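You operate a simulated robot arm through the tools that you are given. There is no shell and no other tool.

You run a simulated robot arm. Do the job below in one go: nothing can be reset, and whatever is moved stays where it is left.

JOB
Plug in the hand lamp, switch on, roll the trolley to socket B.
Fine: trolley switch off while you plug in; brake lever level with socket B, brake on; the lamp ends lit. Where these are worked on the way, their far stop is far enough and under half their travel is too little: trolley switch.

It is judged by the outcome, as a careful person would: the job done as asked, and still so three seconds after it is handed in. It fails if anything else is knocked over, pushed out of place, dropped, spilled or broken.

ROBOT AND FRAMES
A 6-joint arm with a two-finger gripper, fixed in place. Base frame: the origin is at the foot of the arm, x ahead of it, y to its left, z up. Lengths are in m, angles in rad, forces in N, time in s.
Its first joint turns from -2.897 to 2.897 rad. Payload 2.45 kg.
The TCP is the grasp point between the finger pads, 0.02 m short of the fingertips. In the tool frame z runs along the fingers and y along their closing line. Largest opening 0.14 m; the body of the gripper starts 0.168 m behind the TCP.
Orientation is that of the tool frame in the base frame, as a unit quaternion [w, x, y, z]. With the fingers straight down and closing along the base's y, the tool's x points along the base's -x, its y along +y and its z along -z.

CONTROLS
- The arm moves only by the tool jog_arm. Its argument "steps" is one flat list of numbers, 7 for each row, row after row: the finger opening in m, from 0 to 0.14, then the shift along the tool's x, y, z in m, then the turn, a rotation vector about the tool's x, y, z in rad. In form: [hand, tx, ty, tz, wx, wy, wz, hand, tx, ty, tz, wx, wy, wz, ...]. A call has 1 to 20 rows; each row is the pose to reach, as a shift and turn from the pose commanded when the call began, along the tool's axes at that moment. Each row takes 0.2 s and may step no farther than 0.05 m and 0.15 rad from the row before; otherwise, or with a gripper value out of range, the whole call is refused. Where a pose cannot be reached the arm comes as near as it can. A force on the tool above 70 N (or 10 N above the force at the start of the call, whichever is more), or a blocked arm, ends the call early, and 0.2 s more pass. Each finger travels about 0.045 m/s and halts on what it meets, pressing with about 40 N; the grip force reading is that of the motor and also rises with nothing between the fingers. The clock runs only during rows and for 0.2 s after the last one: add rows that repeat a pose to give the fingers time. It gives the time, the measured TCP pose, the force on the tool (base axes), the opening and the grip force at its end, in the units of the frame above (readings bear some noise), with the torque about the TCP (base axes, N m) and any sound that the robot's microphone picked up.
- Cameras (640 x 400 px; columns grow to the right, rows downward): "scene" is fixed at [0.2167, 0.6515, 1.3403]; the picture's right is [0.08, -1.00, 0.00], its down [-0.74, -0.06, -0.67] and it looks along [0.67, 0.06, -0.74] (base axes); focal length 243 px, centre (320, 200). "wrist" rides on the gripper at [0.078, 0.011, -0.209] in the tool frame; the picture's right is [-0.14, 0.99, 0.00], its down [-0.92, -0.13, -0.37] and it looks along [-0.37, -0.05, 0.93] (tool axes); focal length 280 px, centre (320, 200). There is no depth. A picture from a camera that has moved, and an enlarged one, comes with that camera's place and axes in the base frame and with its lens. The place of the scene camera against the robot may be out by one fixed shift of up to 0.018 m in any direction.
- capture(camera): a new picture of that camera. No time passes.
- close_up(camera, box): a new picture of the part [left, top, right, bottom] of that camera's present view, enlarged. No time passes.
- job_done(): hands the job in; it is judged then, once.

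Nothing tells you positions but the pictures and the camera data. Unless the task says otherwise, let go and move clear before handing in.

The tools are called by a JSON object that holds its "op" and its "data". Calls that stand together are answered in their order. jog_arm: Moves the arm, as the interface text tells. Its arguments: {"type":"object","properties":{"steps":{"type":"array"}},"required":["steps"]} The other tools are called the same way: capture (camera) takes a picture; close_up (camera, box) takes an enlarged picture of a part of a camera's view; job_done () hands the job in.

At the start:

```text
time_s: 0.0
tcp_pos: [0.5872, 0.4093, 1.0195]
tcp_rot: [-0.001, 0.0, 1.0, 0.0]
ft_force: [0.5, 0.2, 0.6]
wrist_torque: [-0.03, 0.01, -0.01]
finger_gap: 0.1401
grasp_force: 0.1
```

scene: 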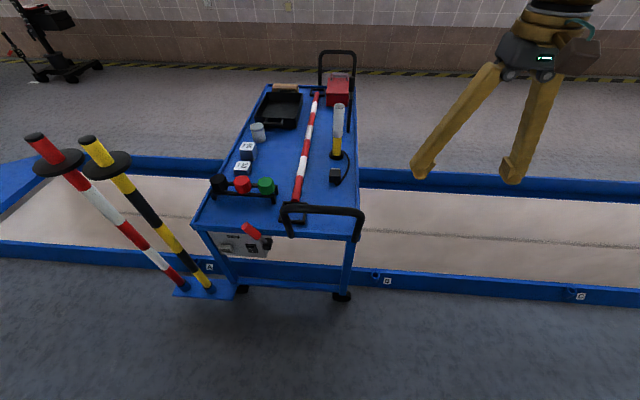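
wrist: 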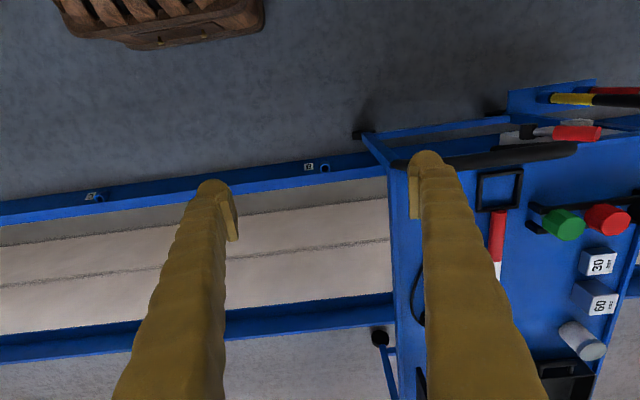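

I see a blue trolley on rails with a tray top, a front panel with a red lever and a switch, a hand lamp with a cable and plug on the tray, and sockets labelled A, B, C along the near rail. I'll look closer before moving.

{"op": "close_up", "data": {"camera": "scene", "box": [190, 170, 370, 300]}}

{"op": "close_up", "data": {"camera": "scene", "box": [230, 40, 370, 200]}}

{"op": "close_up", "data": {"camera": "scene", "box": [160, 220, 300, 310]}}

{"op": "close_up", "data": {"camera": "scene", "box": [340, 240, 620, 320]}}

{"op": "close_up", "data": {"camera": "wrist", "box": [440, 70, 640, 240]}}

{"op": "close_up", "data": {"camera": "wrist", "box": [60, 120, 400, 260]}}

```text
3.08 times, centred on (280, 235) of scene
camera zoom: at [0.2167, 0.6515, 1.3403], right [0.08, -1.0, 0.0], down [-0.74, -0.06, -0.67], along [0.67, 0.06, -0.74], focal length 749 px, centre (443, 92)
```

zoom: 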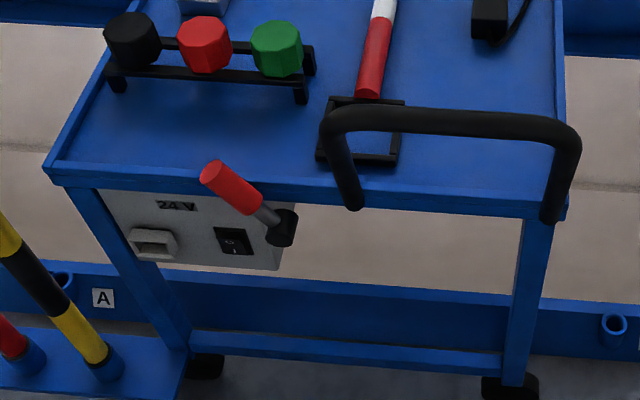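

```text
2.50 times, centred on (300, 120) of scene
camera zoom: at [0.2167, 0.6515, 1.3403], right [0.08, -1.0, 0.0], down [-0.74, -0.06, -0.67], along [0.67, 0.06, -0.74], focal length 608 px, centre (370, 400)
```

zoom: 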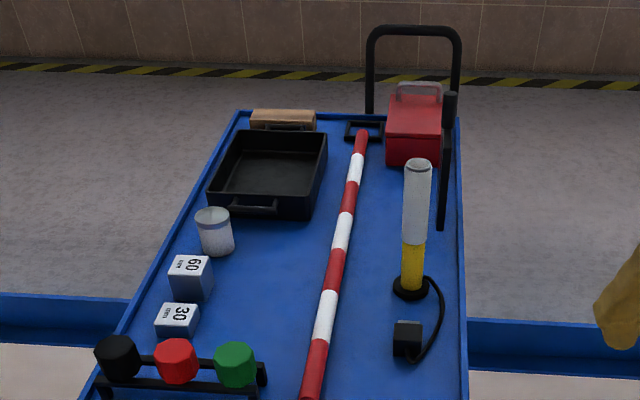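

```text
4.44 times, centred on (230, 265) of scene
camera zoom: at [0.2167, 0.6515, 1.3403], right [0.08, -1.0, 0.0], down [-0.74, -0.06, -0.67], along [0.67, 0.06, -0.74], focal length 1082 px, centre (720, -89)
```

zoom: 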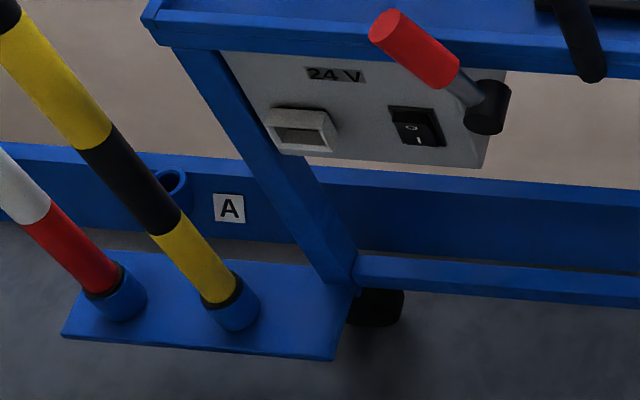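

```text
2.29 times, centred on (480, 280) of scene
camera zoom: at [0.2167, 0.6515, 1.3403], right [0.08, -1.0, 0.0], down [-0.74, -0.06, -0.67], along [0.67, 0.06, -0.74], focal length 556 px, centre (-46, 17)
```

zoom: 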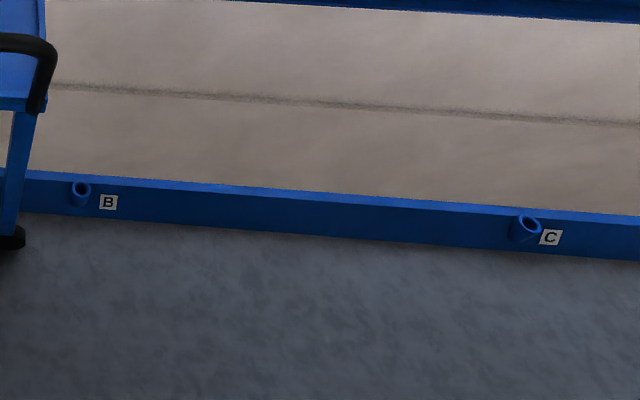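

```text
2.35 times, centred on (540, 155) of wrist
camera zoom: at [0.5076, 0.4207, 1.2286], right [0.14, 0.99, 0.0], down [0.92, -0.13, 0.37], along [0.37, -0.05, -0.93], focal length 660 px, centre (-198, 306)
```

zoom: 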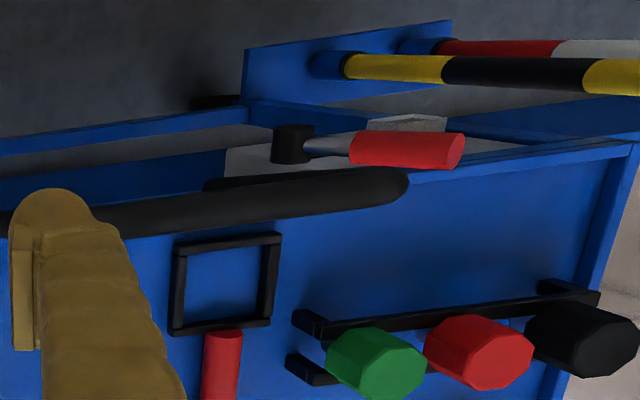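

```text
1.88 times, centred on (230, 190) of wrist
camera zoom: at [0.5076, 0.4207, 1.2286], right [0.14, 0.99, 0.0], down [0.92, -0.13, 0.37], along [0.37, -0.05, -0.93], focal length 528 px, centre (489, 219)
```

zoom: 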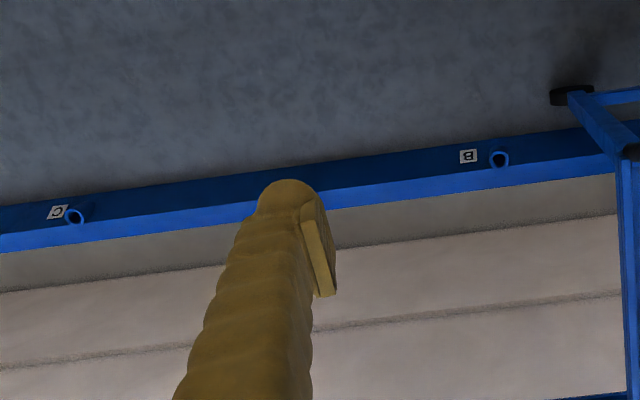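

The yellow "legs" are my own fingers; by triangulation, socket B is near (0.83, 0.40, 0.05), the brake lever pivot is near (0.66, 0.865, 0.61) and the deck sits at z≈0.66. I'll move the wrist camera over the trolley for better views.

{"op": "jog_arm", "data": {"steps": [0.14, 0, 0.045, -0.005, 0, 0, 0, 0.14, 0.01, 0.09, -0.01, 0, 0, 0, 0.14, 0.02, 0.135, -0.015, 0, 0, 0, 0.14, 0.03, 0.18, -0.02, 0, 0, 0, 0.14, 0.035, 0.225, -0.03, 0, 0, 0, 0.14, 0.037, 0.27, -0.03, 0, 0, 0, 0.14, 0.037, 0.29, -0.03, 0, 0, 0, 0.14, 0.037, 0.29, -0.03, 0, 0, 0]}}

{"op": "capture", "data": {"camera": "wrist"}}

{"op": "capture", "data": {"camera": "scene"}}

```text
time_s: 1.8
tcp_pos: [0.5496, 0.7024, 1.0493]
tcp_rot: [0.0, 0.0, 1.0, 0.0]
ft_force: [-0.2, 0.4, -0.1]
wrist_torque: [-0.03, -0.03, 0.0]
finger_gap: 0.1399
grasp_force: 0.0
```

```text
taken
camera wrist: at [0.4711, 0.7123, 1.2581], right [0.14, 0.99, 0.0], down [0.92, -0.13, 0.37], along [0.37, -0.05, -0.93], focal length 280 px, centre (320, 200)
```

wrist: 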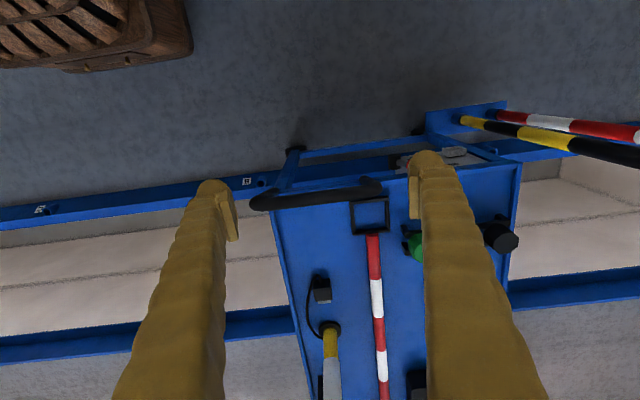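

```text
taken
```

scene: 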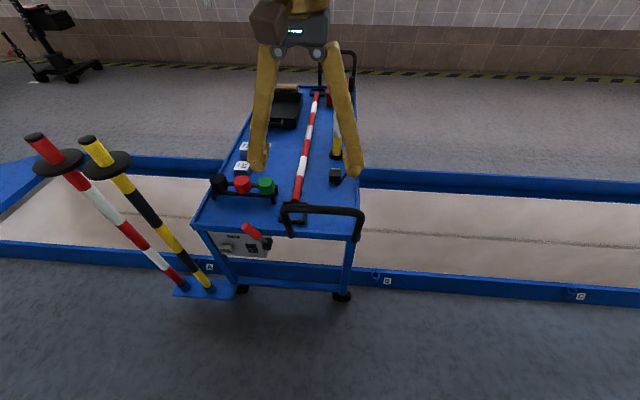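

The plug and lamp base are now visible on the deck. I'll zoom in on the plug, the panel and the lever.

{"op": "close_up", "data": {"camera": "wrist", "box": [360, 100, 540, 220]}}

{"op": "close_up", "data": {"camera": "wrist", "box": [270, 250, 390, 400]}}

{"op": "close_up", "data": {"camera": "scene", "box": [200, 220, 290, 270]}}

{"op": "close_up", "data": {"camera": "scene", "box": [310, 140, 370, 200]}}

```text
3.33 times, centred on (450, 160) of wrist
camera zoom: at [0.4711, 0.7123, 1.2581], right [0.14, 0.99, 0.0], down [0.92, -0.13, 0.37], along [0.37, -0.05, -0.93], focal length 935 px, centre (-113, 333)
```

zoom: 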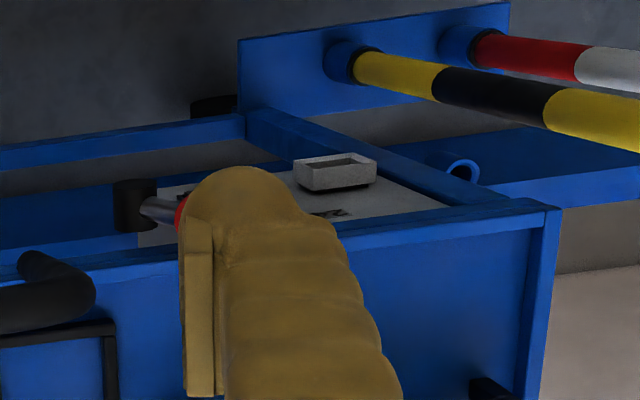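

```text
2.67 times, centred on (330, 325) of wrist
camera zoom: at [0.4711, 0.7123, 1.2581], right [0.14, 0.99, 0.0], down [0.92, -0.13, 0.37], along [0.37, -0.05, -0.93], focal length 748 px, centre (293, -133)
```

zoom: 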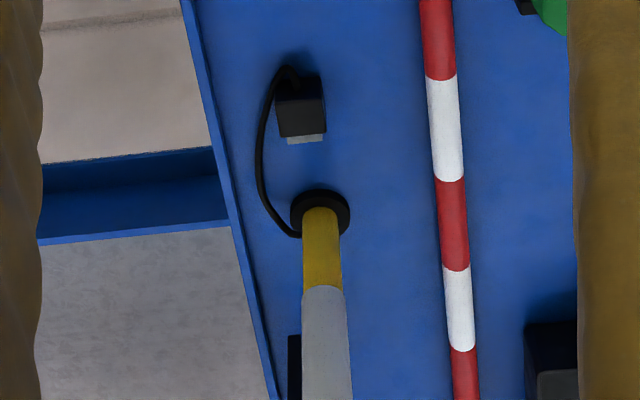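

```text
7.11 times, centred on (245, 245) of scene
camera zoom: at [0.2167, 0.6515, 1.3403], right [0.08, -1.0, 0.0], down [-0.74, -0.06, -0.67], along [0.67, 0.06, -0.74], focal length 1731 px, centre (853, -120)
```

zoom: 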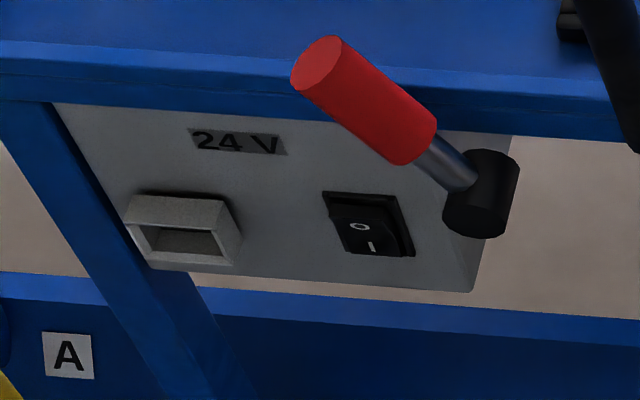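

```text
6.67 times, centred on (340, 170) of scene
camera zoom: at [0.2167, 0.6515, 1.3403], right [0.08, -1.0, 0.0], down [-0.74, -0.06, -0.67], along [0.67, 0.06, -0.74], focal length 1623 px, centre (187, 400)
```

zoom: 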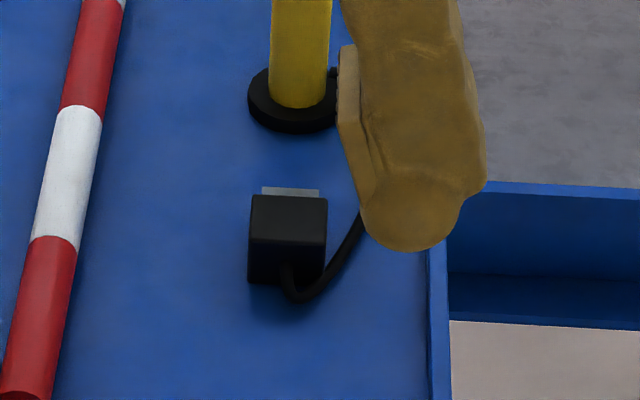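

The plug lies on the deck near (0.97, 0.65) with its blade pointing away (+x) and the cord at the back. The outlet is on the front panel at about y≈1.0, and the lamp stands upright at about x≈1.1. I'll test how far I reach at height over the deck.

{"op": "jog_arm", "data": {"steps": [0.14, -0.045, -0.01, 0.0, 0, 0, 0, 0.14, -0.09, -0.03, 0.0, 0, 0, 0, 0.14, -0.135, -0.045, 0.0, 0, 0, 0, 0.14, -0.18, -0.06, 0.01, 0, 0, 0, 0.14, -0.225, -0.08, 0.02, 0, 0, 0, 0.14, -0.27, -0.1, 0.03, 0, 0, 0, 0.14, -0.3, -0.1, 0.03, 0, 0, 0, 0.14, -0.3, -0.1, 0.03, 0, 0, 0]}}

{"op": "capture", "data": {"camera": "wrist"}}

{"op": "capture", "data": {"camera": "scene"}}

```text
refused: row 5 steps farther than a row can; nothing moved
```

```text
taken
camera wrist: at [0.4711, 0.7123, 1.2581], right [0.14, 0.99, 0.0], down [0.92, -0.13, 0.37], along [0.37, -0.05, -0.93], focal length 280 px, centre (320, 200)
```

wrist: 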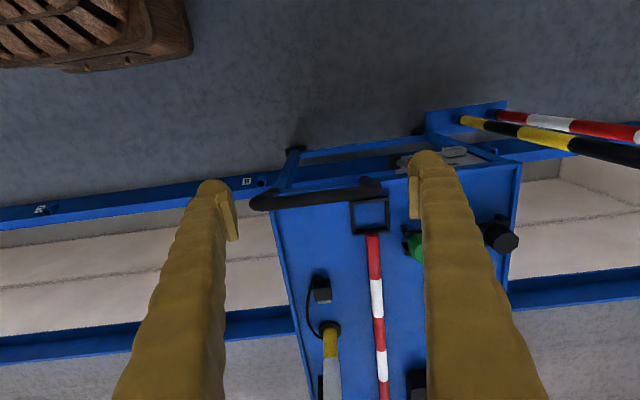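

```text
taken
```

scene: 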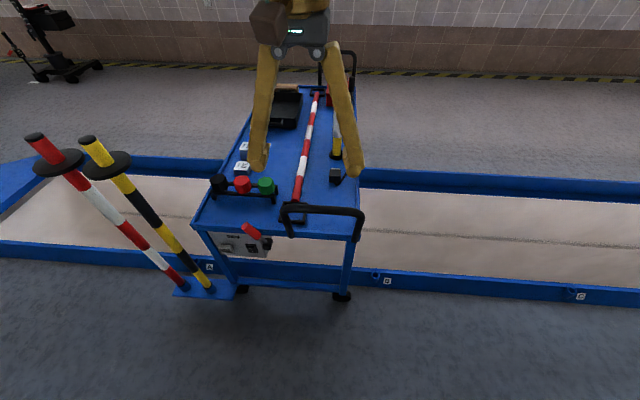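

The move was refused because one step was too large. I'll repeat it with smaller steps to test the reach.

{"op": "jog_arm", "data": {"steps": [0.14, -0.04, -0.015, 0.0, 0, 0, 0, 0.14, -0.08, -0.03, 0.0, 0, 0, 0, 0.14, -0.12, -0.045, 0.0, 0, 0, 0, 0.14, -0.16, -0.06, 0.01, 0, 0, 0, 0.14, -0.2, -0.07, 0.02, 0, 0, 0, 0.14, -0.24, -0.085, 0.03, 0, 0, 0, 0.14, -0.28, -0.1, 0.03, 0, 0, 0, 0.14, -0.3, -0.1, 0.03, 0, 0, 0, 0.14, -0.3, -0.1, 0.03, 0, 0, 0]}}

{"op": "capture", "data": {"camera": "wrist"}}

{"op": "capture", "data": {"camera": "scene"}}

```text
time_s: 3.8
tcp_pos: [0.8492, 0.6005, 1.0191]
tcp_rot: [0.0, 0.0, 1.0, 0.0]
ft_force: [0.2, -0.2, -0.4]
wrist_torque: [-0.03, 0.0, -0.02]
finger_gap: 0.1402
grasp_force: 0.1
```

```text
taken
camera wrist: at [0.7708, 0.6119, 1.2279], right [0.14, 0.99, 0.0], down [0.92, -0.13, 0.37], along [0.37, -0.05, -0.93], focal length 280 px, centre (320, 200)
```

wrist: 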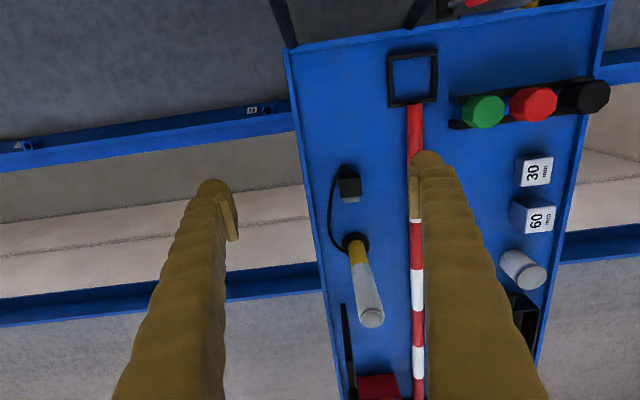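

```text
taken
```

scene: 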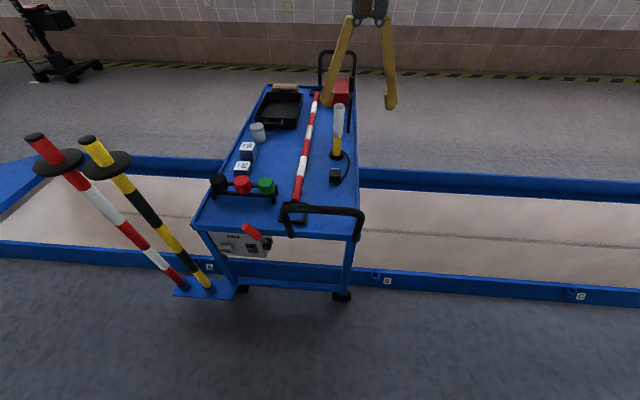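

I reached r=1.04 at this height. I'll zoom in on the plug, cord and lamp from here.

{"op": "close_up", "data": {"camera": "wrist", "box": [310, 150, 410, 340]}}

{"op": "close_up", "data": {"camera": "wrist", "box": [320, 155, 390, 215]}}

{"op": "close_up", "data": {"camera": "wrist", "box": [270, 0, 620, 220]}}

```text
2.11 times, centred on (360, 245) of wrist
camera zoom: at [0.7708, 0.6119, 1.2279], right [0.14, 0.99, 0.0], down [0.92, -0.13, 0.37], along [0.37, -0.05, -0.93], focal length 590 px, centre (236, 105)
```

zoom: 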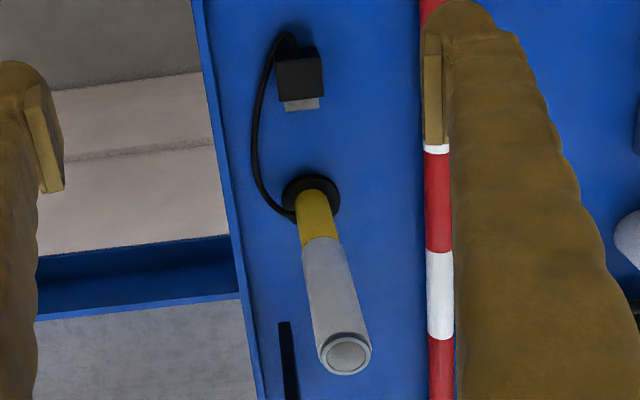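

```text
6.67 times, centred on (355, 185) of wrist
camera zoom: at [0.7708, 0.6119, 1.2279], right [0.14, 0.99, 0.0], down [0.92, -0.13, 0.37], along [0.37, -0.05, -0.93], focal length 1869 px, centre (87, 300)
```

zoom: 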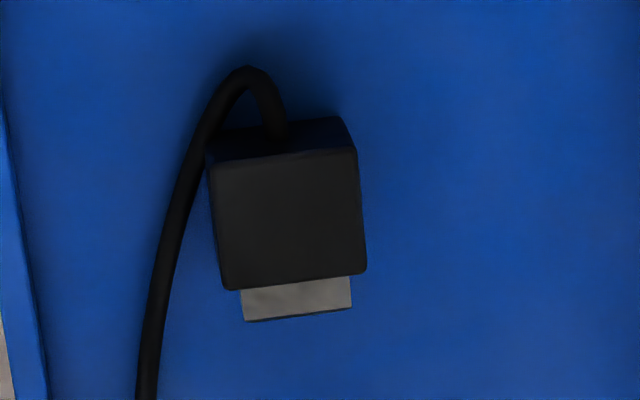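

```text
1.82 times, centred on (445, 110) of wrist
camera zoom: at [0.7708, 0.6119, 1.2279], right [0.14, 0.99, 0.0], down [0.92, -0.13, 0.37], along [0.37, -0.05, -0.93], focal length 510 px, centre (93, 364)
```

zoom: 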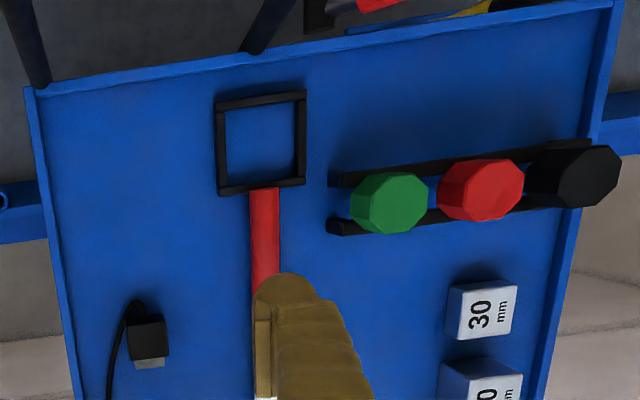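

The deck surface is at about z≈0.63 with a raised rim at 0.66, and the plug is at about (0.98, 0.65, 0.645). Next I'll pitch the tool forward in front of the panel to see the outlet, switch and lever.

{"op": "jog_arm", "data": {"steps": [0.14, 0.04, 0.025, 0, 0, 0, 0, 0.14, 0.08, 0.05, 0, 0, 0, 0, 0.14, 0.12, 0.08, 0, 0, 0, 0, 0.14, 0.16, 0.107, 0, 0, 0, 0, 0.14, 0.2, 0.135, 0, 0, 0, 0, 0.14, 0.24, 0.162, 0, 0, 0, 0, 0.14, 0.28, 0.189, 0, 0, 0, 0, 0.14, 0.32, 0.216, 0, 0, 0, 0, 0.14, 0.36, 0.243, 0, 0, 0, 0, 0.14, 0.4, 0.27, 0, 0, 0, 0, 0.14, 0.4, 0.27, 0.049, 0, -0.13, 0, 0.14, 0.4, 0.27, 0.098, 0, -0.26, 0, 0.14, 0.4, 0.27, 0.147, 0, -0.39, 0, 0.14, 0.4, 0.27, 0.196, 0, -0.52, 0, 0.14, 0.4, 0.27, 0.245, 0, -0.65, 0, 0.14, 0.4, 0.27, 0.294, 0, -0.78, 0, 0.14, 0.4, 0.27, 0.343, 0, -0.91, 0, 0.14, 0.4, 0.27, 0.392, 0, -1.04, 0, 0.14, 0.4, 0.27, 0.41, 0, -1.05, 0, 0.14, 0.4, 0.27, 0.41, 0, -1.05, 0]}}

{"op": "capture", "data": {"camera": "wrist"}}

{"op": "capture", "data": {"camera": "scene"}}

```text
time_s: 8.0
tcp_pos: [0.4472, 0.8712, 0.6107]
tcp_rot: [0.502, 0.0, 0.865, 0.0]
ft_force: [0.0, 0.0, 0.6]
wrist_torque: [0.0, -0.01, -0.01]
finger_gap: 0.1398
grasp_force: 0.1
```

```text
taken
camera wrist: at [0.227, 0.8822, 0.6462], right [0.07, 0.99, 0.12], down [0.14, -0.13, 0.98], along [0.99, -0.05, -0.14], focal length 280 px, centre (320, 200)
```

wrist: 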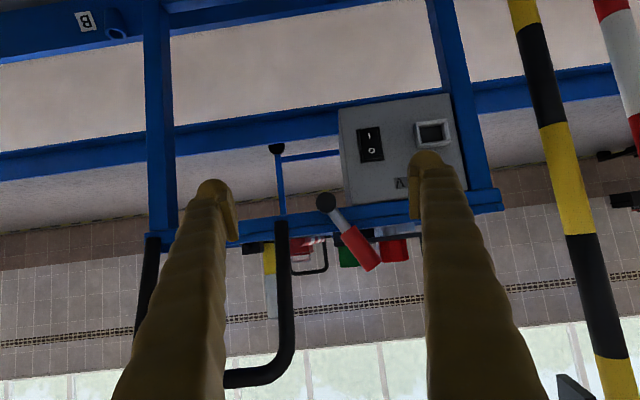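

```text
taken
```

scene: 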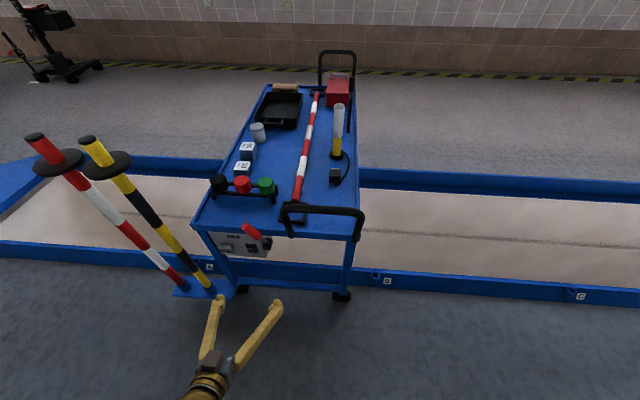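

Good view of the panel (upside down). I'll zoom in on the switch, outlet and lever.

{"op": "close_up", "data": {"camera": "wrist", "box": [300, 80, 480, 200]}}

{"op": "close_up", "data": {"camera": "wrist", "box": [240, 130, 420, 280]}}

{"op": "close_up", "data": {"camera": "wrist", "box": [340, 110, 460, 170]}}

```text
3.33 times, centred on (390, 140) of wrist
camera zoom: at [0.227, 0.8822, 0.6462], right [0.07, 0.99, 0.12], down [0.14, -0.13, 0.98], along [0.99, -0.05, -0.14], focal length 935 px, centre (87, 400)
```

zoom: 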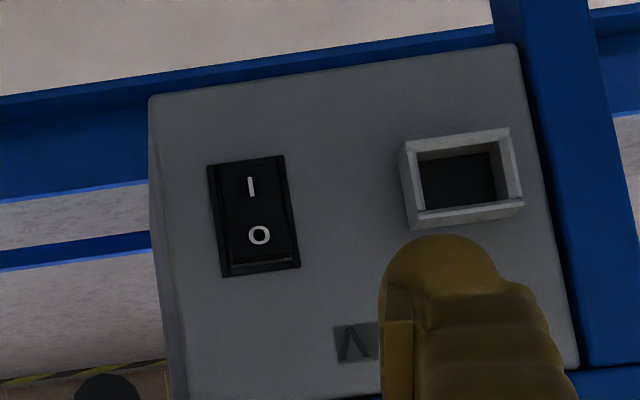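

```text
2.67 times, centred on (330, 205) of wrist
camera zoom: at [0.227, 0.8822, 0.6462], right [0.07, 0.99, 0.12], down [0.14, -0.13, 0.98], along [0.99, -0.05, -0.14], focal length 748 px, centre (293, 187)
```

zoom: 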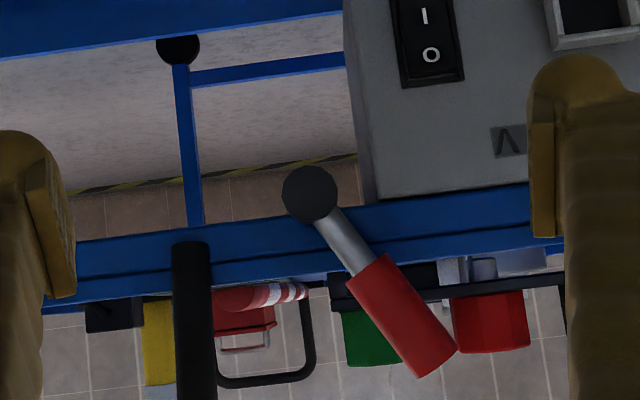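

```text
5.33 times, centred on (400, 140) of wrist
camera zoom: at [0.227, 0.8822, 0.6462], right [0.07, 0.99, 0.12], down [0.14, -0.13, 0.98], along [0.99, -0.05, -0.14], focal length 1495 px, centre (-107, 520)
```

zoom: 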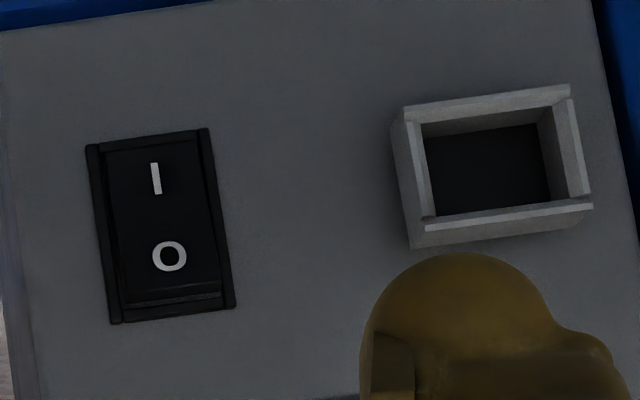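

I need to know whether the rocker is currently on or off, so I'll zoom in tightly on it from both cameras.

{"op": "close_up", "data": {"camera": "scene", "box": [242, 240, 264, 256]}}

{"op": "close_up", "data": {"camera": "wrist", "box": [350, 118, 394, 178]}}

{"op": "close_up", "data": {"camera": "scene", "box": [205, 225, 275, 265]}}

```text
16.00 times, centred on (253, 248) of scene
camera zoom: at [0.2167, 0.6515, 1.3403], right [0.08, -1.0, 0.0], down [-0.74, -0.06, -0.67], along [0.67, 0.06, -0.74], focal length 3895 px, centre (1392, -568)
```

zoom: 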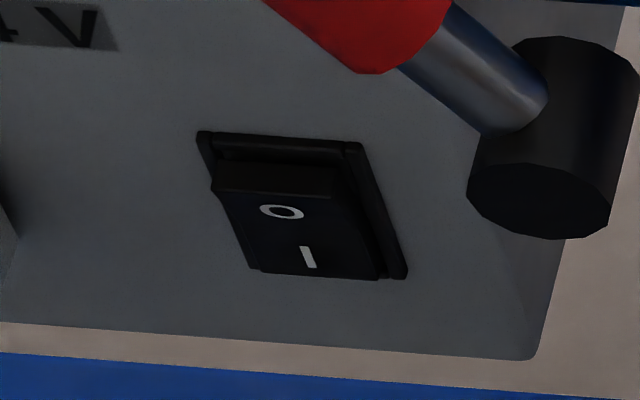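

```text
6.67 times, centred on (372, 148) of wrist
camera zoom: at [0.227, 0.8822, 0.6462], right [0.07, 0.99, 0.12], down [0.14, -0.13, 0.98], along [0.99, -0.05, -0.14], focal length 1869 px, centre (-27, 547)
```

zoom: 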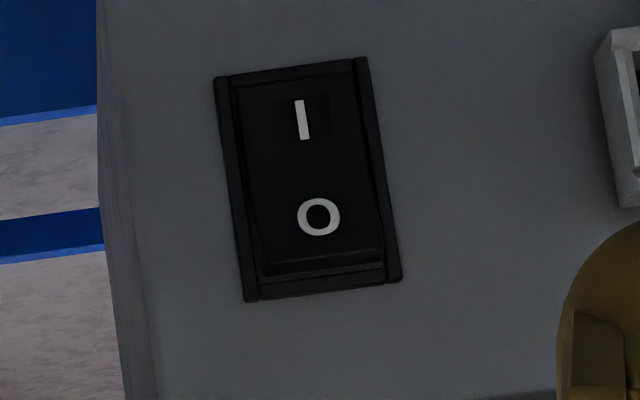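

```text
9.14 times, centred on (240, 245) of scene
camera zoom: at [0.2167, 0.6515, 1.3403], right [0.08, -1.0, 0.0], down [-0.74, -0.06, -0.67], along [0.67, 0.06, -0.74], focal length 2226 px, centre (1051, -211)
```

zoom: 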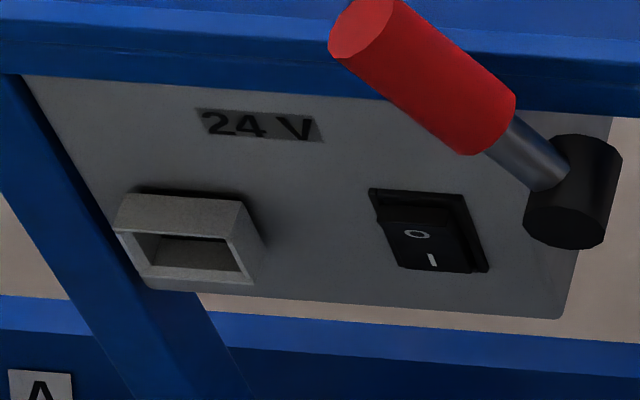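

The rocker's O end sticks out and its I end is flush, so the switch is currently ON and must go off before plugging in. The outlet is too far away to reach here, so I'll first grip the handle's left upright, near (0.65, 0.79), to test the brake and bring the trolley closer.

{"op": "jog_arm", "data": {"steps": [0.14, -0.032, -0.016, 0.008, 0, -0.08, 0, 0.14, -0.064, -0.031, 0.015, 0, -0.16, 0, 0.14, -0.096, -0.047, 0.023, 0, -0.24, 0, 0.14, -0.128, -0.062, 0.031, 0, -0.32, 0, 0.14, -0.16, -0.078, 0.0387, 0, -0.4, 0, 0.14, -0.16, -0.078, 0.0387, 0, -0.4, 0]}}

{"op": "capture", "data": {"camera": "wrist"}}

{"op": "capture", "data": {"camera": "scene"}}

```text
time_s: 9.4
tcp_pos: [0.5624, 0.7927, 0.7306]
tcp_rot: [0.663, 0.0, 0.748, 0.0]
ft_force: [0.3, 0.1, 0.4]
wrist_torque: [-0.02, 0.04, 0.0]
finger_gap: 0.1398
grasp_force: 0.0
```

```text
taken
camera wrist: at [0.345, 0.8033, 0.6776], right [0.02, 0.99, 0.14], down [-0.26, -0.13, 0.96], along [0.97, -0.05, 0.25], focal length 280 px, centre (320, 200)
```

wrist: 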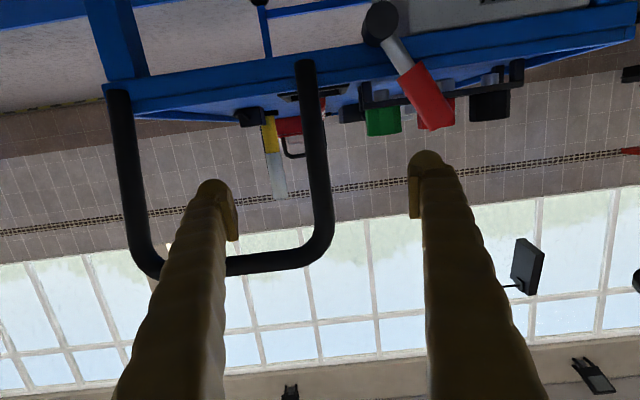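

```text
taken
```

scene: 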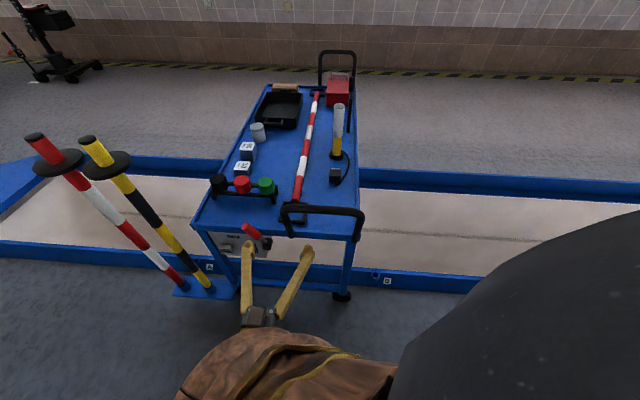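

The handle's left upright is centred between my fingers. I'll advance, close on it, and then test-pull.

{"op": "jog_arm", "data": {"steps": [0.14, 0, -0.002, 0.04, 0, 0, 0, 0.14, 0, -0.002, 0.08, 0, 0, 0, 0.14, 0, -0.002, 0.108, 0, 0, 0, 0.14, 0, -0.002, 0.108, 0, 0, 0]}}

{"op": "capture", "data": {"camera": "wrist"}}

```text
time_s: 10.4
tcp_pos: [0.6707, 0.7915, 0.7174]
tcp_rot: [0.663, 0.001, 0.748, -0.001]
ft_force: [-0.1, 0.3, -0.6]
wrist_torque: [-0.03, 0.01, 0.0]
finger_gap: 0.1399
grasp_force: 0.0
```

```text
taken
camera wrist: at [0.453, 0.8015, 0.6644], right [0.02, 0.99, 0.14], down [-0.26, -0.13, 0.96], along [0.97, -0.05, 0.25], focal length 280 px, centre (320, 200)
```

wrist: 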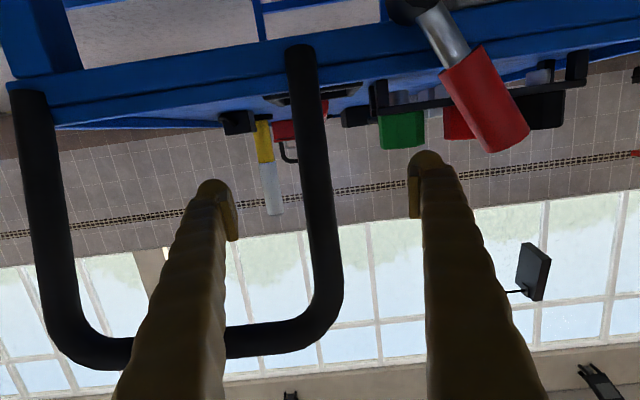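

{"op": "jog_arm", "data": {"steps": [0.1, 0, 0, 0, 0, 0, 0, 0.06, 0, 0, 0, 0, 0, 0, 0.03, 0, 0, 0, 0, 0, 0, 0.015, 0, 0, 0, 0, 0, 0, 0.015, 0, 0, 0, 0, 0, 0, 0.015, 0, 0, 0, 0, 0, 0, 0.015, 0, 0, 0, 0, 0, 0, 0.015, 0, 0, 0, 0, 0, 0]}}

{"op": "capture", "data": {"camera": "wrist"}}

```text
time_s: 12.2
tcp_pos: [0.6712, 0.7895, 0.7168]
tcp_rot: [0.663, 0.0, 0.748, 0.0]
ft_force: [-1.1, -10.9, 1.5]
wrist_torque: [-0.07, 0.02, 0.01]
finger_gap: 0.0214
grasp_force: 4.9
```

```text
taken
camera wrist: at [0.453, 0.801, 0.6643], right [0.02, 0.99, 0.14], down [-0.26, -0.13, 0.96], along [0.97, -0.05, 0.25], focal length 280 px, centre (320, 200)
```

wrist: 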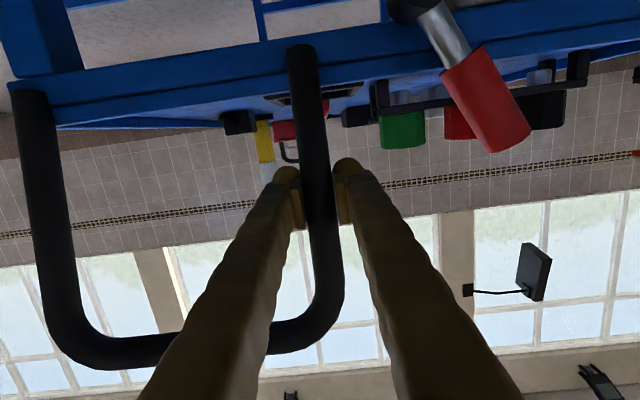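

Gripped on the post (gap 0.021). I'll gently pull toward -y to find out whether the brake is on.

{"op": "jog_arm", "data": {"steps": [0.0, 0, 0, 0, 0, 0, 0, 0.0, 0, -0.004, 0, 0, 0, 0, 0.0, 0, -0.008, 0, 0, 0, 0, 0.0, 0, -0.012, 0, 0, 0, 0, 0.0, 0, -0.016, 0, 0, 0, 0, 0.0, 0, -0.02, 0, 0, 0, 0]}}

{"op": "capture", "data": {"camera": "scene"}}

```text
time_s: 13.0
tcp_pos: [0.6691, 0.7906, 0.7176]
tcp_rot: [0.664, -0.003, 0.748, 0.005]
ft_force: [11.8, 10.4, -8.6]
wrist_torque: [-0.53, 0.15, -0.16]
finger_gap: 0.0195
grasp_force: 44.9
stopped in row 3: the force on the tool passed its limit at 81 N (the readings are from after the stop); the commanded pose is now the measured one
```

```text
taken
```

scene: 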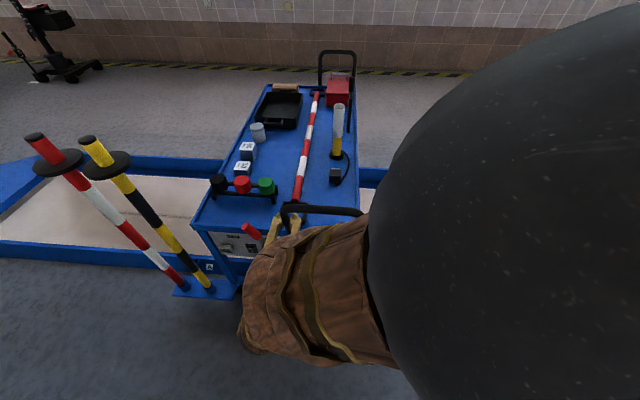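

The trolley is blocked at 81 N, so the brake is on with the lever leaning toward +y. I'll let go of the handle and move back.

{"op": "jog_arm", "data": {"steps": [0.08, 0, 0, 0, 0, 0, 0, 0.08, 0, 0, 0, 0, 0, 0, 0.08, 0, 0, 0, 0, 0, 0, 0.08, 0, 0, 0, 0, 0, 0, 0.08, 0, 0, -0.04, 0, 0, 0, 0.08, 0, 0, -0.08, 0, 0, 0, 0.04, 0, 0, -0.12, 0, 0, 0, 0.0, 0, 0, -0.12, 0, 0, 0, 0.0, 0, 0, -0.12, 0, 0, 0, 0.0, 0, 0, -0.12, 0, 0, 0, 0.0, 0, 0, -0.12, 0, 0, 0]}}

{"op": "capture", "data": {"camera": "wrist"}}

{"op": "capture", "data": {"camera": "scene"}}

```text
time_s: 15.4
tcp_pos: [0.5499, 0.7876, 0.7328]
tcp_rot: [0.663, -0.003, 0.748, 0.005]
ft_force: [1.5, 0.5, -0.3]
wrist_torque: [-0.02, -0.02, 0.0]
finger_gap: 0.0001
grasp_force: 20.3
```

```text
taken
camera wrist: at [0.3333, 0.7966, 0.68], right [0.01, 0.99, 0.14], down [-0.25, -0.13, 0.96], along [0.97, -0.04, 0.25], focal length 280 px, centre (320, 200)
```

wrist: 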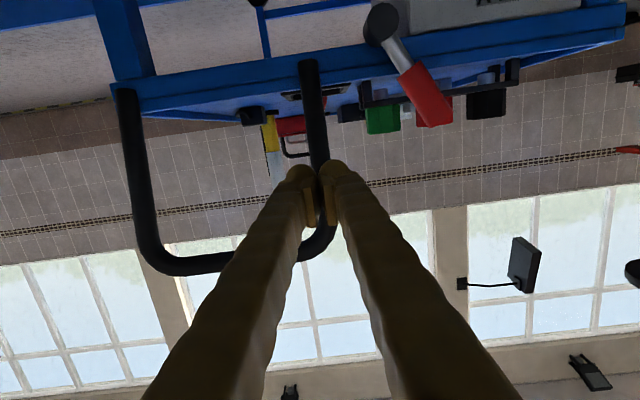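

```text
taken
```

scene: 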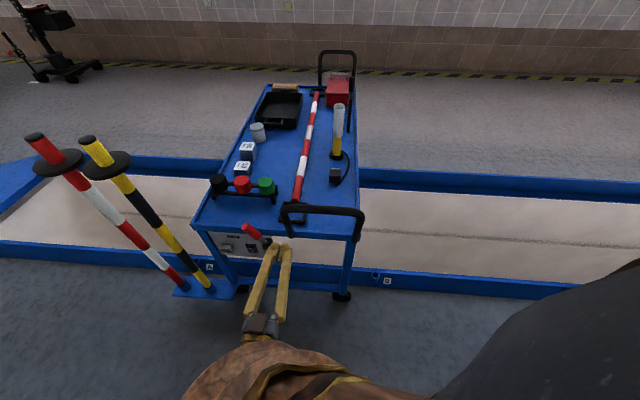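

The brake has to be released by the lever. I'll bring the closed fingers to the lever's +y side, standing off in x, and check reach there.

{"op": "jog_arm", "data": {"steps": [0.0, 0.009, 0.04, 0, 0, 0, 0, 0.0, 0.018, 0.08, 0, 0, 0, 0, 0.0, 0.027, 0.12, 0, 0, 0, 0, 0.0, 0.036, 0.16, 0, 0, 0, 0, 0.0, 0.043, 0.2, 0.005, 0, 0, 0, 0.0, 0.043, 0.2, 0.005, 0, 0, 0]}}

{"op": "capture", "data": {"camera": "wrist"}}

{"op": "capture", "data": {"camera": "scene"}}

```text
time_s: 16.8
tcp_pos: [0.5467, 0.9878, 0.6912]
tcp_rot: [0.663, -0.002, 0.748, 0.004]
ft_force: [-0.1, 0.3, -0.8]
wrist_torque: [-0.01, -0.01, -0.01]
finger_gap: 0.0001
grasp_force: 29.1
```

```text
taken
camera wrist: at [0.3296, 0.9979, 0.6382], right [0.01, 0.99, 0.14], down [-0.25, -0.13, 0.96], along [0.97, -0.04, 0.25], focal length 280 px, centre (320, 200)
```

wrist: 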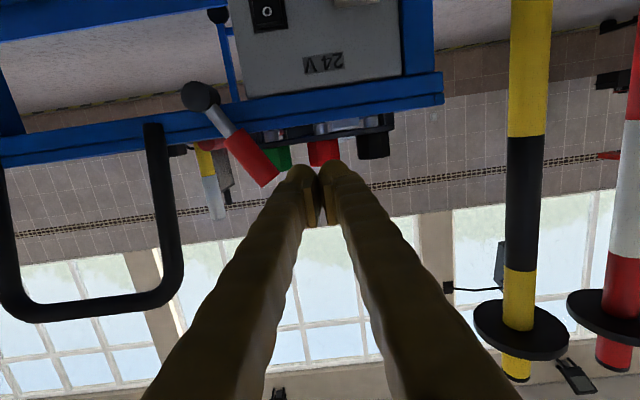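

```text
taken
```

scene: 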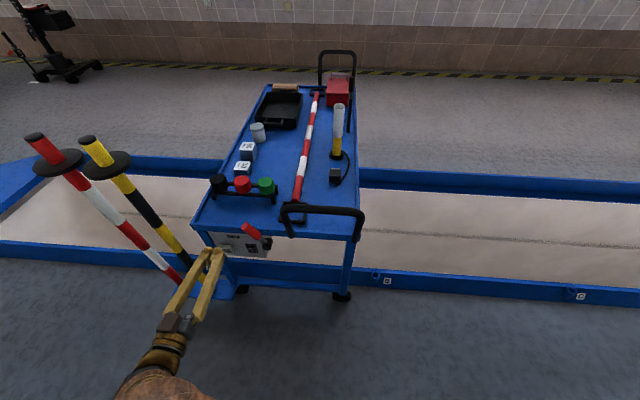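

Reach is fine here. I'll advance beside the lever grip and then push it gently toward -y.

{"op": "jog_arm", "data": {"steps": [0.0, -0.004, 0, 0.035, 0, 0, 0, 0.0, -0.008, 0, 0.07, 0, 0, 0, 0.0, -0.011, 0, 0.108, 0, 0, 0, 0.0, -0.011, 0, 0.108, 0, 0, 0]}}

{"op": "capture", "data": {"camera": "wrist"}}

{"op": "close_up", "data": {"camera": "scene", "box": [180, 200, 300, 280]}}

```text
time_s: 17.8
tcp_pos: [0.6573, 0.9896, 0.6876]
tcp_rot: [0.663, -0.002, 0.749, 0.005]
ft_force: [-0.3, -0.2, 0.3]
wrist_torque: [0.01, 0.0, -0.02]
finger_gap: 0.0
grasp_force: 29.5
```

```text
taken
camera wrist: at [0.4398, 0.999, 0.6351], right [0.01, 0.99, 0.14], down [-0.25, -0.13, 0.96], along [0.97, -0.04, 0.25], focal length 280 px, centre (320, 200)
```

wrist: 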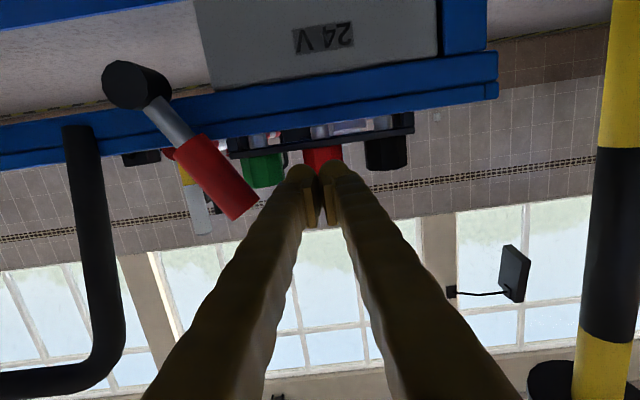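

```text
5.00 times, centred on (240, 240) of scene
camera zoom: at [0.2167, 0.6515, 1.3403], right [0.08, -1.0, 0.0], down [-0.74, -0.06, -0.67], along [0.67, 0.06, -0.74], focal length 1217 px, centre (720, 0)
```

zoom: 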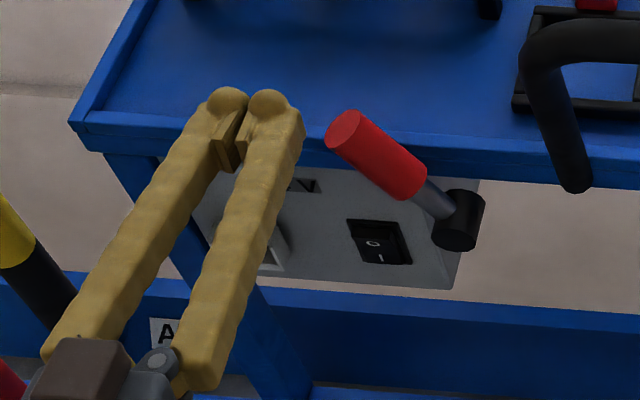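

{"op": "jog_arm", "data": {"steps": [0.0, 0, -0.012, 0, 0, 0, 0, 0.0, 0, -0.024, 0, 0, 0, 0, 0.0, 0, -0.034, 0, 0, 0, 0, 0.0, 0, -0.044, 0, 0, 0, 0, 0.0, 0, -0.054, 0, 0, 0, 0, 0.0, 0, -0.064, 0, 0, 0, 0]}}

{"op": "capture", "data": {"camera": "wrist"}}

{"op": "close_up", "data": {"camera": "scene", "box": [180, 200, 300, 280]}}

```text
time_s: 19.2
tcp_pos: [0.6587, 0.925, 0.6886]
tcp_rot: [0.663, -0.003, 0.748, 0.004]
ft_force: [0.2, 1.1, 0.3]
wrist_torque: [-0.03, -0.03, -0.03]
finger_gap: 0.0
grasp_force: 29.2
```

```text
taken
camera wrist: at [0.4403, 0.9343, 0.6352], right [0.01, 0.99, 0.14], down [-0.26, -0.13, 0.96], along [0.97, -0.04, 0.25], focal length 280 px, centre (320, 200)
```

wrist: 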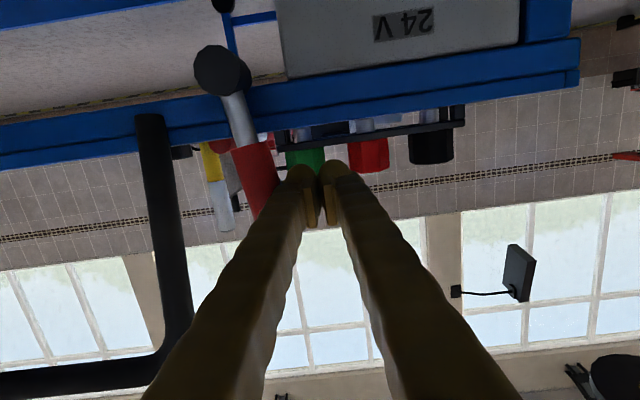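

```text
5.00 times, centred on (240, 240) of scene
camera zoom: at [0.2167, 0.6515, 1.3403], right [0.08, -1.0, 0.0], down [-0.74, -0.06, -0.67], along [0.67, 0.06, -0.74], focal length 1217 px, centre (720, 0)
```

zoom: 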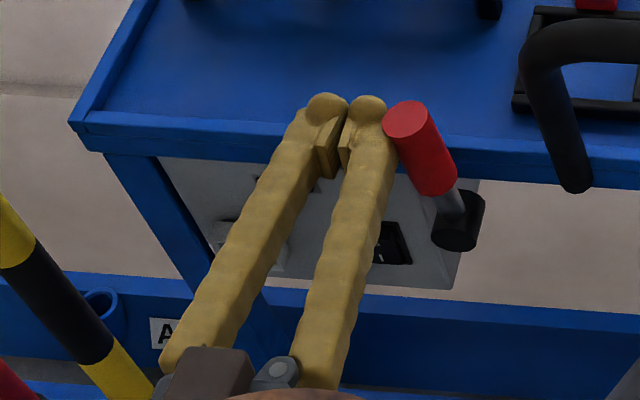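

The lever moves easily toward -y. I'll continue the push toward its other stop.

{"op": "jog_arm", "data": {"steps": [0.0, 0, -0.01, 0, 0, 0, 0, 0.0, 0, -0.02, 0, 0, 0, 0, 0.0, 0, -0.03, 0, 0, 0, 0, 0.0, 0, -0.04, 0, 0, 0, 0, 0.0, 0, -0.05, 0, 0, 0, 0, 0.0, 0, -0.06, 0, 0, 0, 0]}}

{"op": "capture", "data": {"camera": "wrist"}}

{"op": "close_up", "data": {"camera": "scene", "box": [180, 200, 300, 280]}}

```text
time_s: 20.6
tcp_pos: [0.6594, 0.8655, 0.6876]
tcp_rot: [0.663, -0.002, 0.749, 0.005]
ft_force: [0.7, 2.8, 0.1]
wrist_torque: [0.02, 0.01, 0.01]
finger_gap: 0.0
grasp_force: 29.3
```

```text
taken
camera wrist: at [0.4406, 0.8745, 0.6344], right [0.01, 0.99, 0.14], down [-0.25, -0.13, 0.96], along [0.97, -0.04, 0.25], focal length 280 px, centre (320, 200)
```

wrist: 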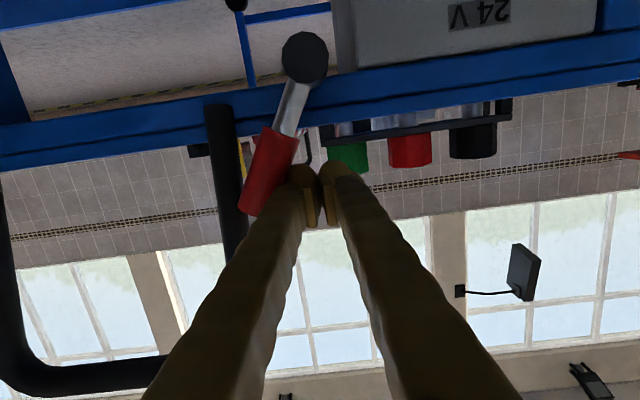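

```text
5.00 times, centred on (240, 240) of scene
camera zoom: at [0.2167, 0.6515, 1.3403], right [0.08, -1.0, 0.0], down [-0.74, -0.06, -0.67], along [0.67, 0.06, -0.74], focal length 1217 px, centre (720, 0)
```

zoom: 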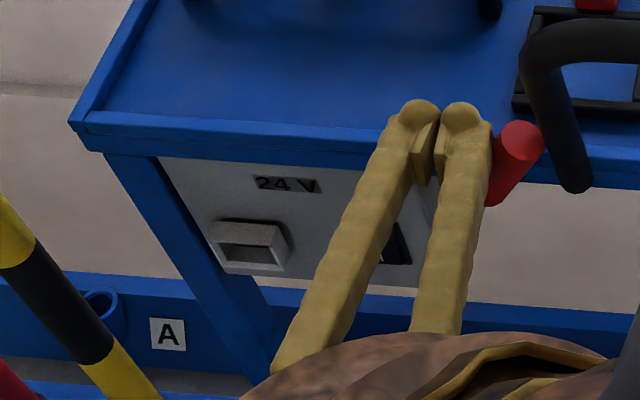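

{"op": "jog_arm", "data": {"steps": [0.0, 0, -0.005, 0, 0, 0, 0, 0.0, 0, -0.01, 0, 0, 0, 0, 0.0, 0, -0.015, 0, 0, 0, 0, 0.0, 0, -0.02, 0, 0, 0, 0]}}

{"op": "capture", "data": {"camera": "wrist"}}

{"op": "close_up", "data": {"camera": "scene", "box": [220, 190, 310, 250]}}

```text
time_s: 21.6
tcp_pos: [0.6571, 0.8447, 0.6867]
tcp_rot: [0.664, -0.002, 0.748, 0.004]
ft_force: [-0.3, -0.6, -0.1]
wrist_torque: [-0.01, 0.02, 0.05]
finger_gap: 0.0001
grasp_force: 29.4
```

```text
taken
camera wrist: at [0.4406, 0.8536, 0.6334], right [0.01, 0.99, 0.14], down [-0.25, -0.13, 0.96], along [0.97, -0.04, 0.25], focal length 280 px, centre (320, 200)
```

wrist: 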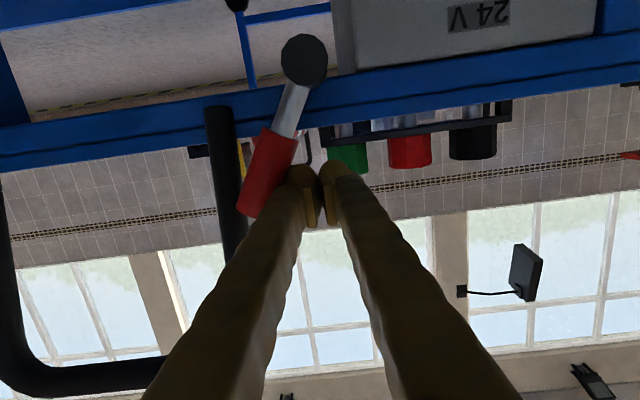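

```text
6.67 times, centred on (265, 220) of scene
camera zoom: at [0.2167, 0.6515, 1.3403], right [0.08, -1.0, 0.0], down [-0.74, -0.06, -0.67], along [0.67, 0.06, -0.74], focal length 1623 px, centre (687, 67)
```

zoom: 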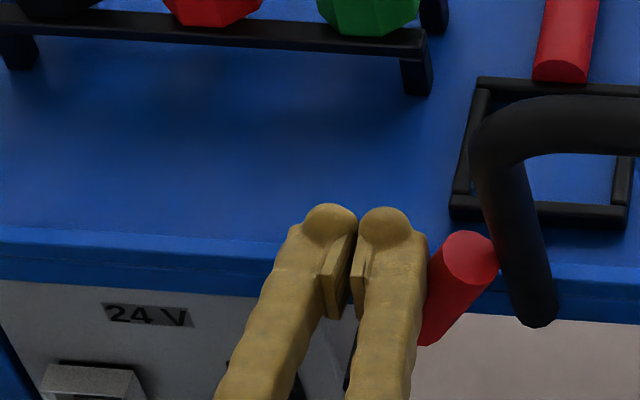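

The image hardly changed while I moved 2 cm, so the lever hit its off-stop and the trolley is now rolling with me. I'll hold still and check whether it keeps rolling.

{"op": "jog_arm", "data": {"steps": [0.0, 0, 0, 0, 0, 0, 0, 0.0, 0, 0, 0, 0, 0, 0, 0.0, 0, 0, 0, 0, 0, 0]}}

{"op": "capture", "data": {"camera": "wrist"}}

{"op": "capture", "data": {"camera": "scene"}}

```text
time_s: 22.4
tcp_pos: [0.6575, 0.845, 0.6871]
tcp_rot: [0.663, -0.002, 0.748, 0.004]
ft_force: [0.5, 0.2, -0.2]
wrist_torque: [-0.03, -0.01, -0.01]
finger_gap: 0.0
grasp_force: 29.1
```

```text
taken
camera wrist: at [0.4404, 0.8543, 0.6339], right [0.01, 0.99, 0.14], down [-0.25, -0.13, 0.96], along [0.97, -0.04, 0.25], focal length 280 px, centre (320, 200)
```

wrist: 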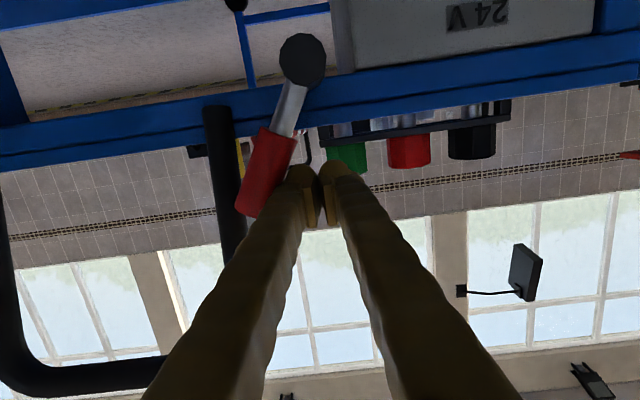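

```text
taken
```

scene: 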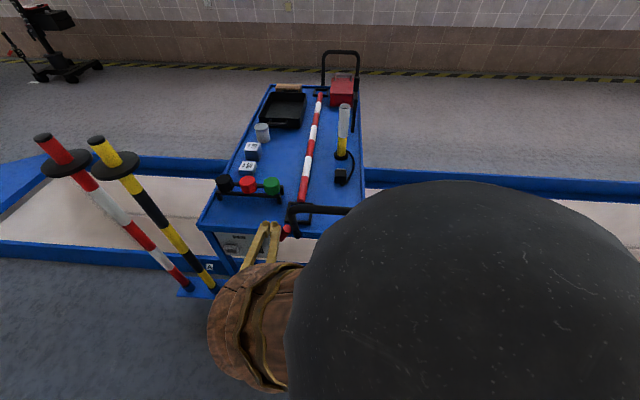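

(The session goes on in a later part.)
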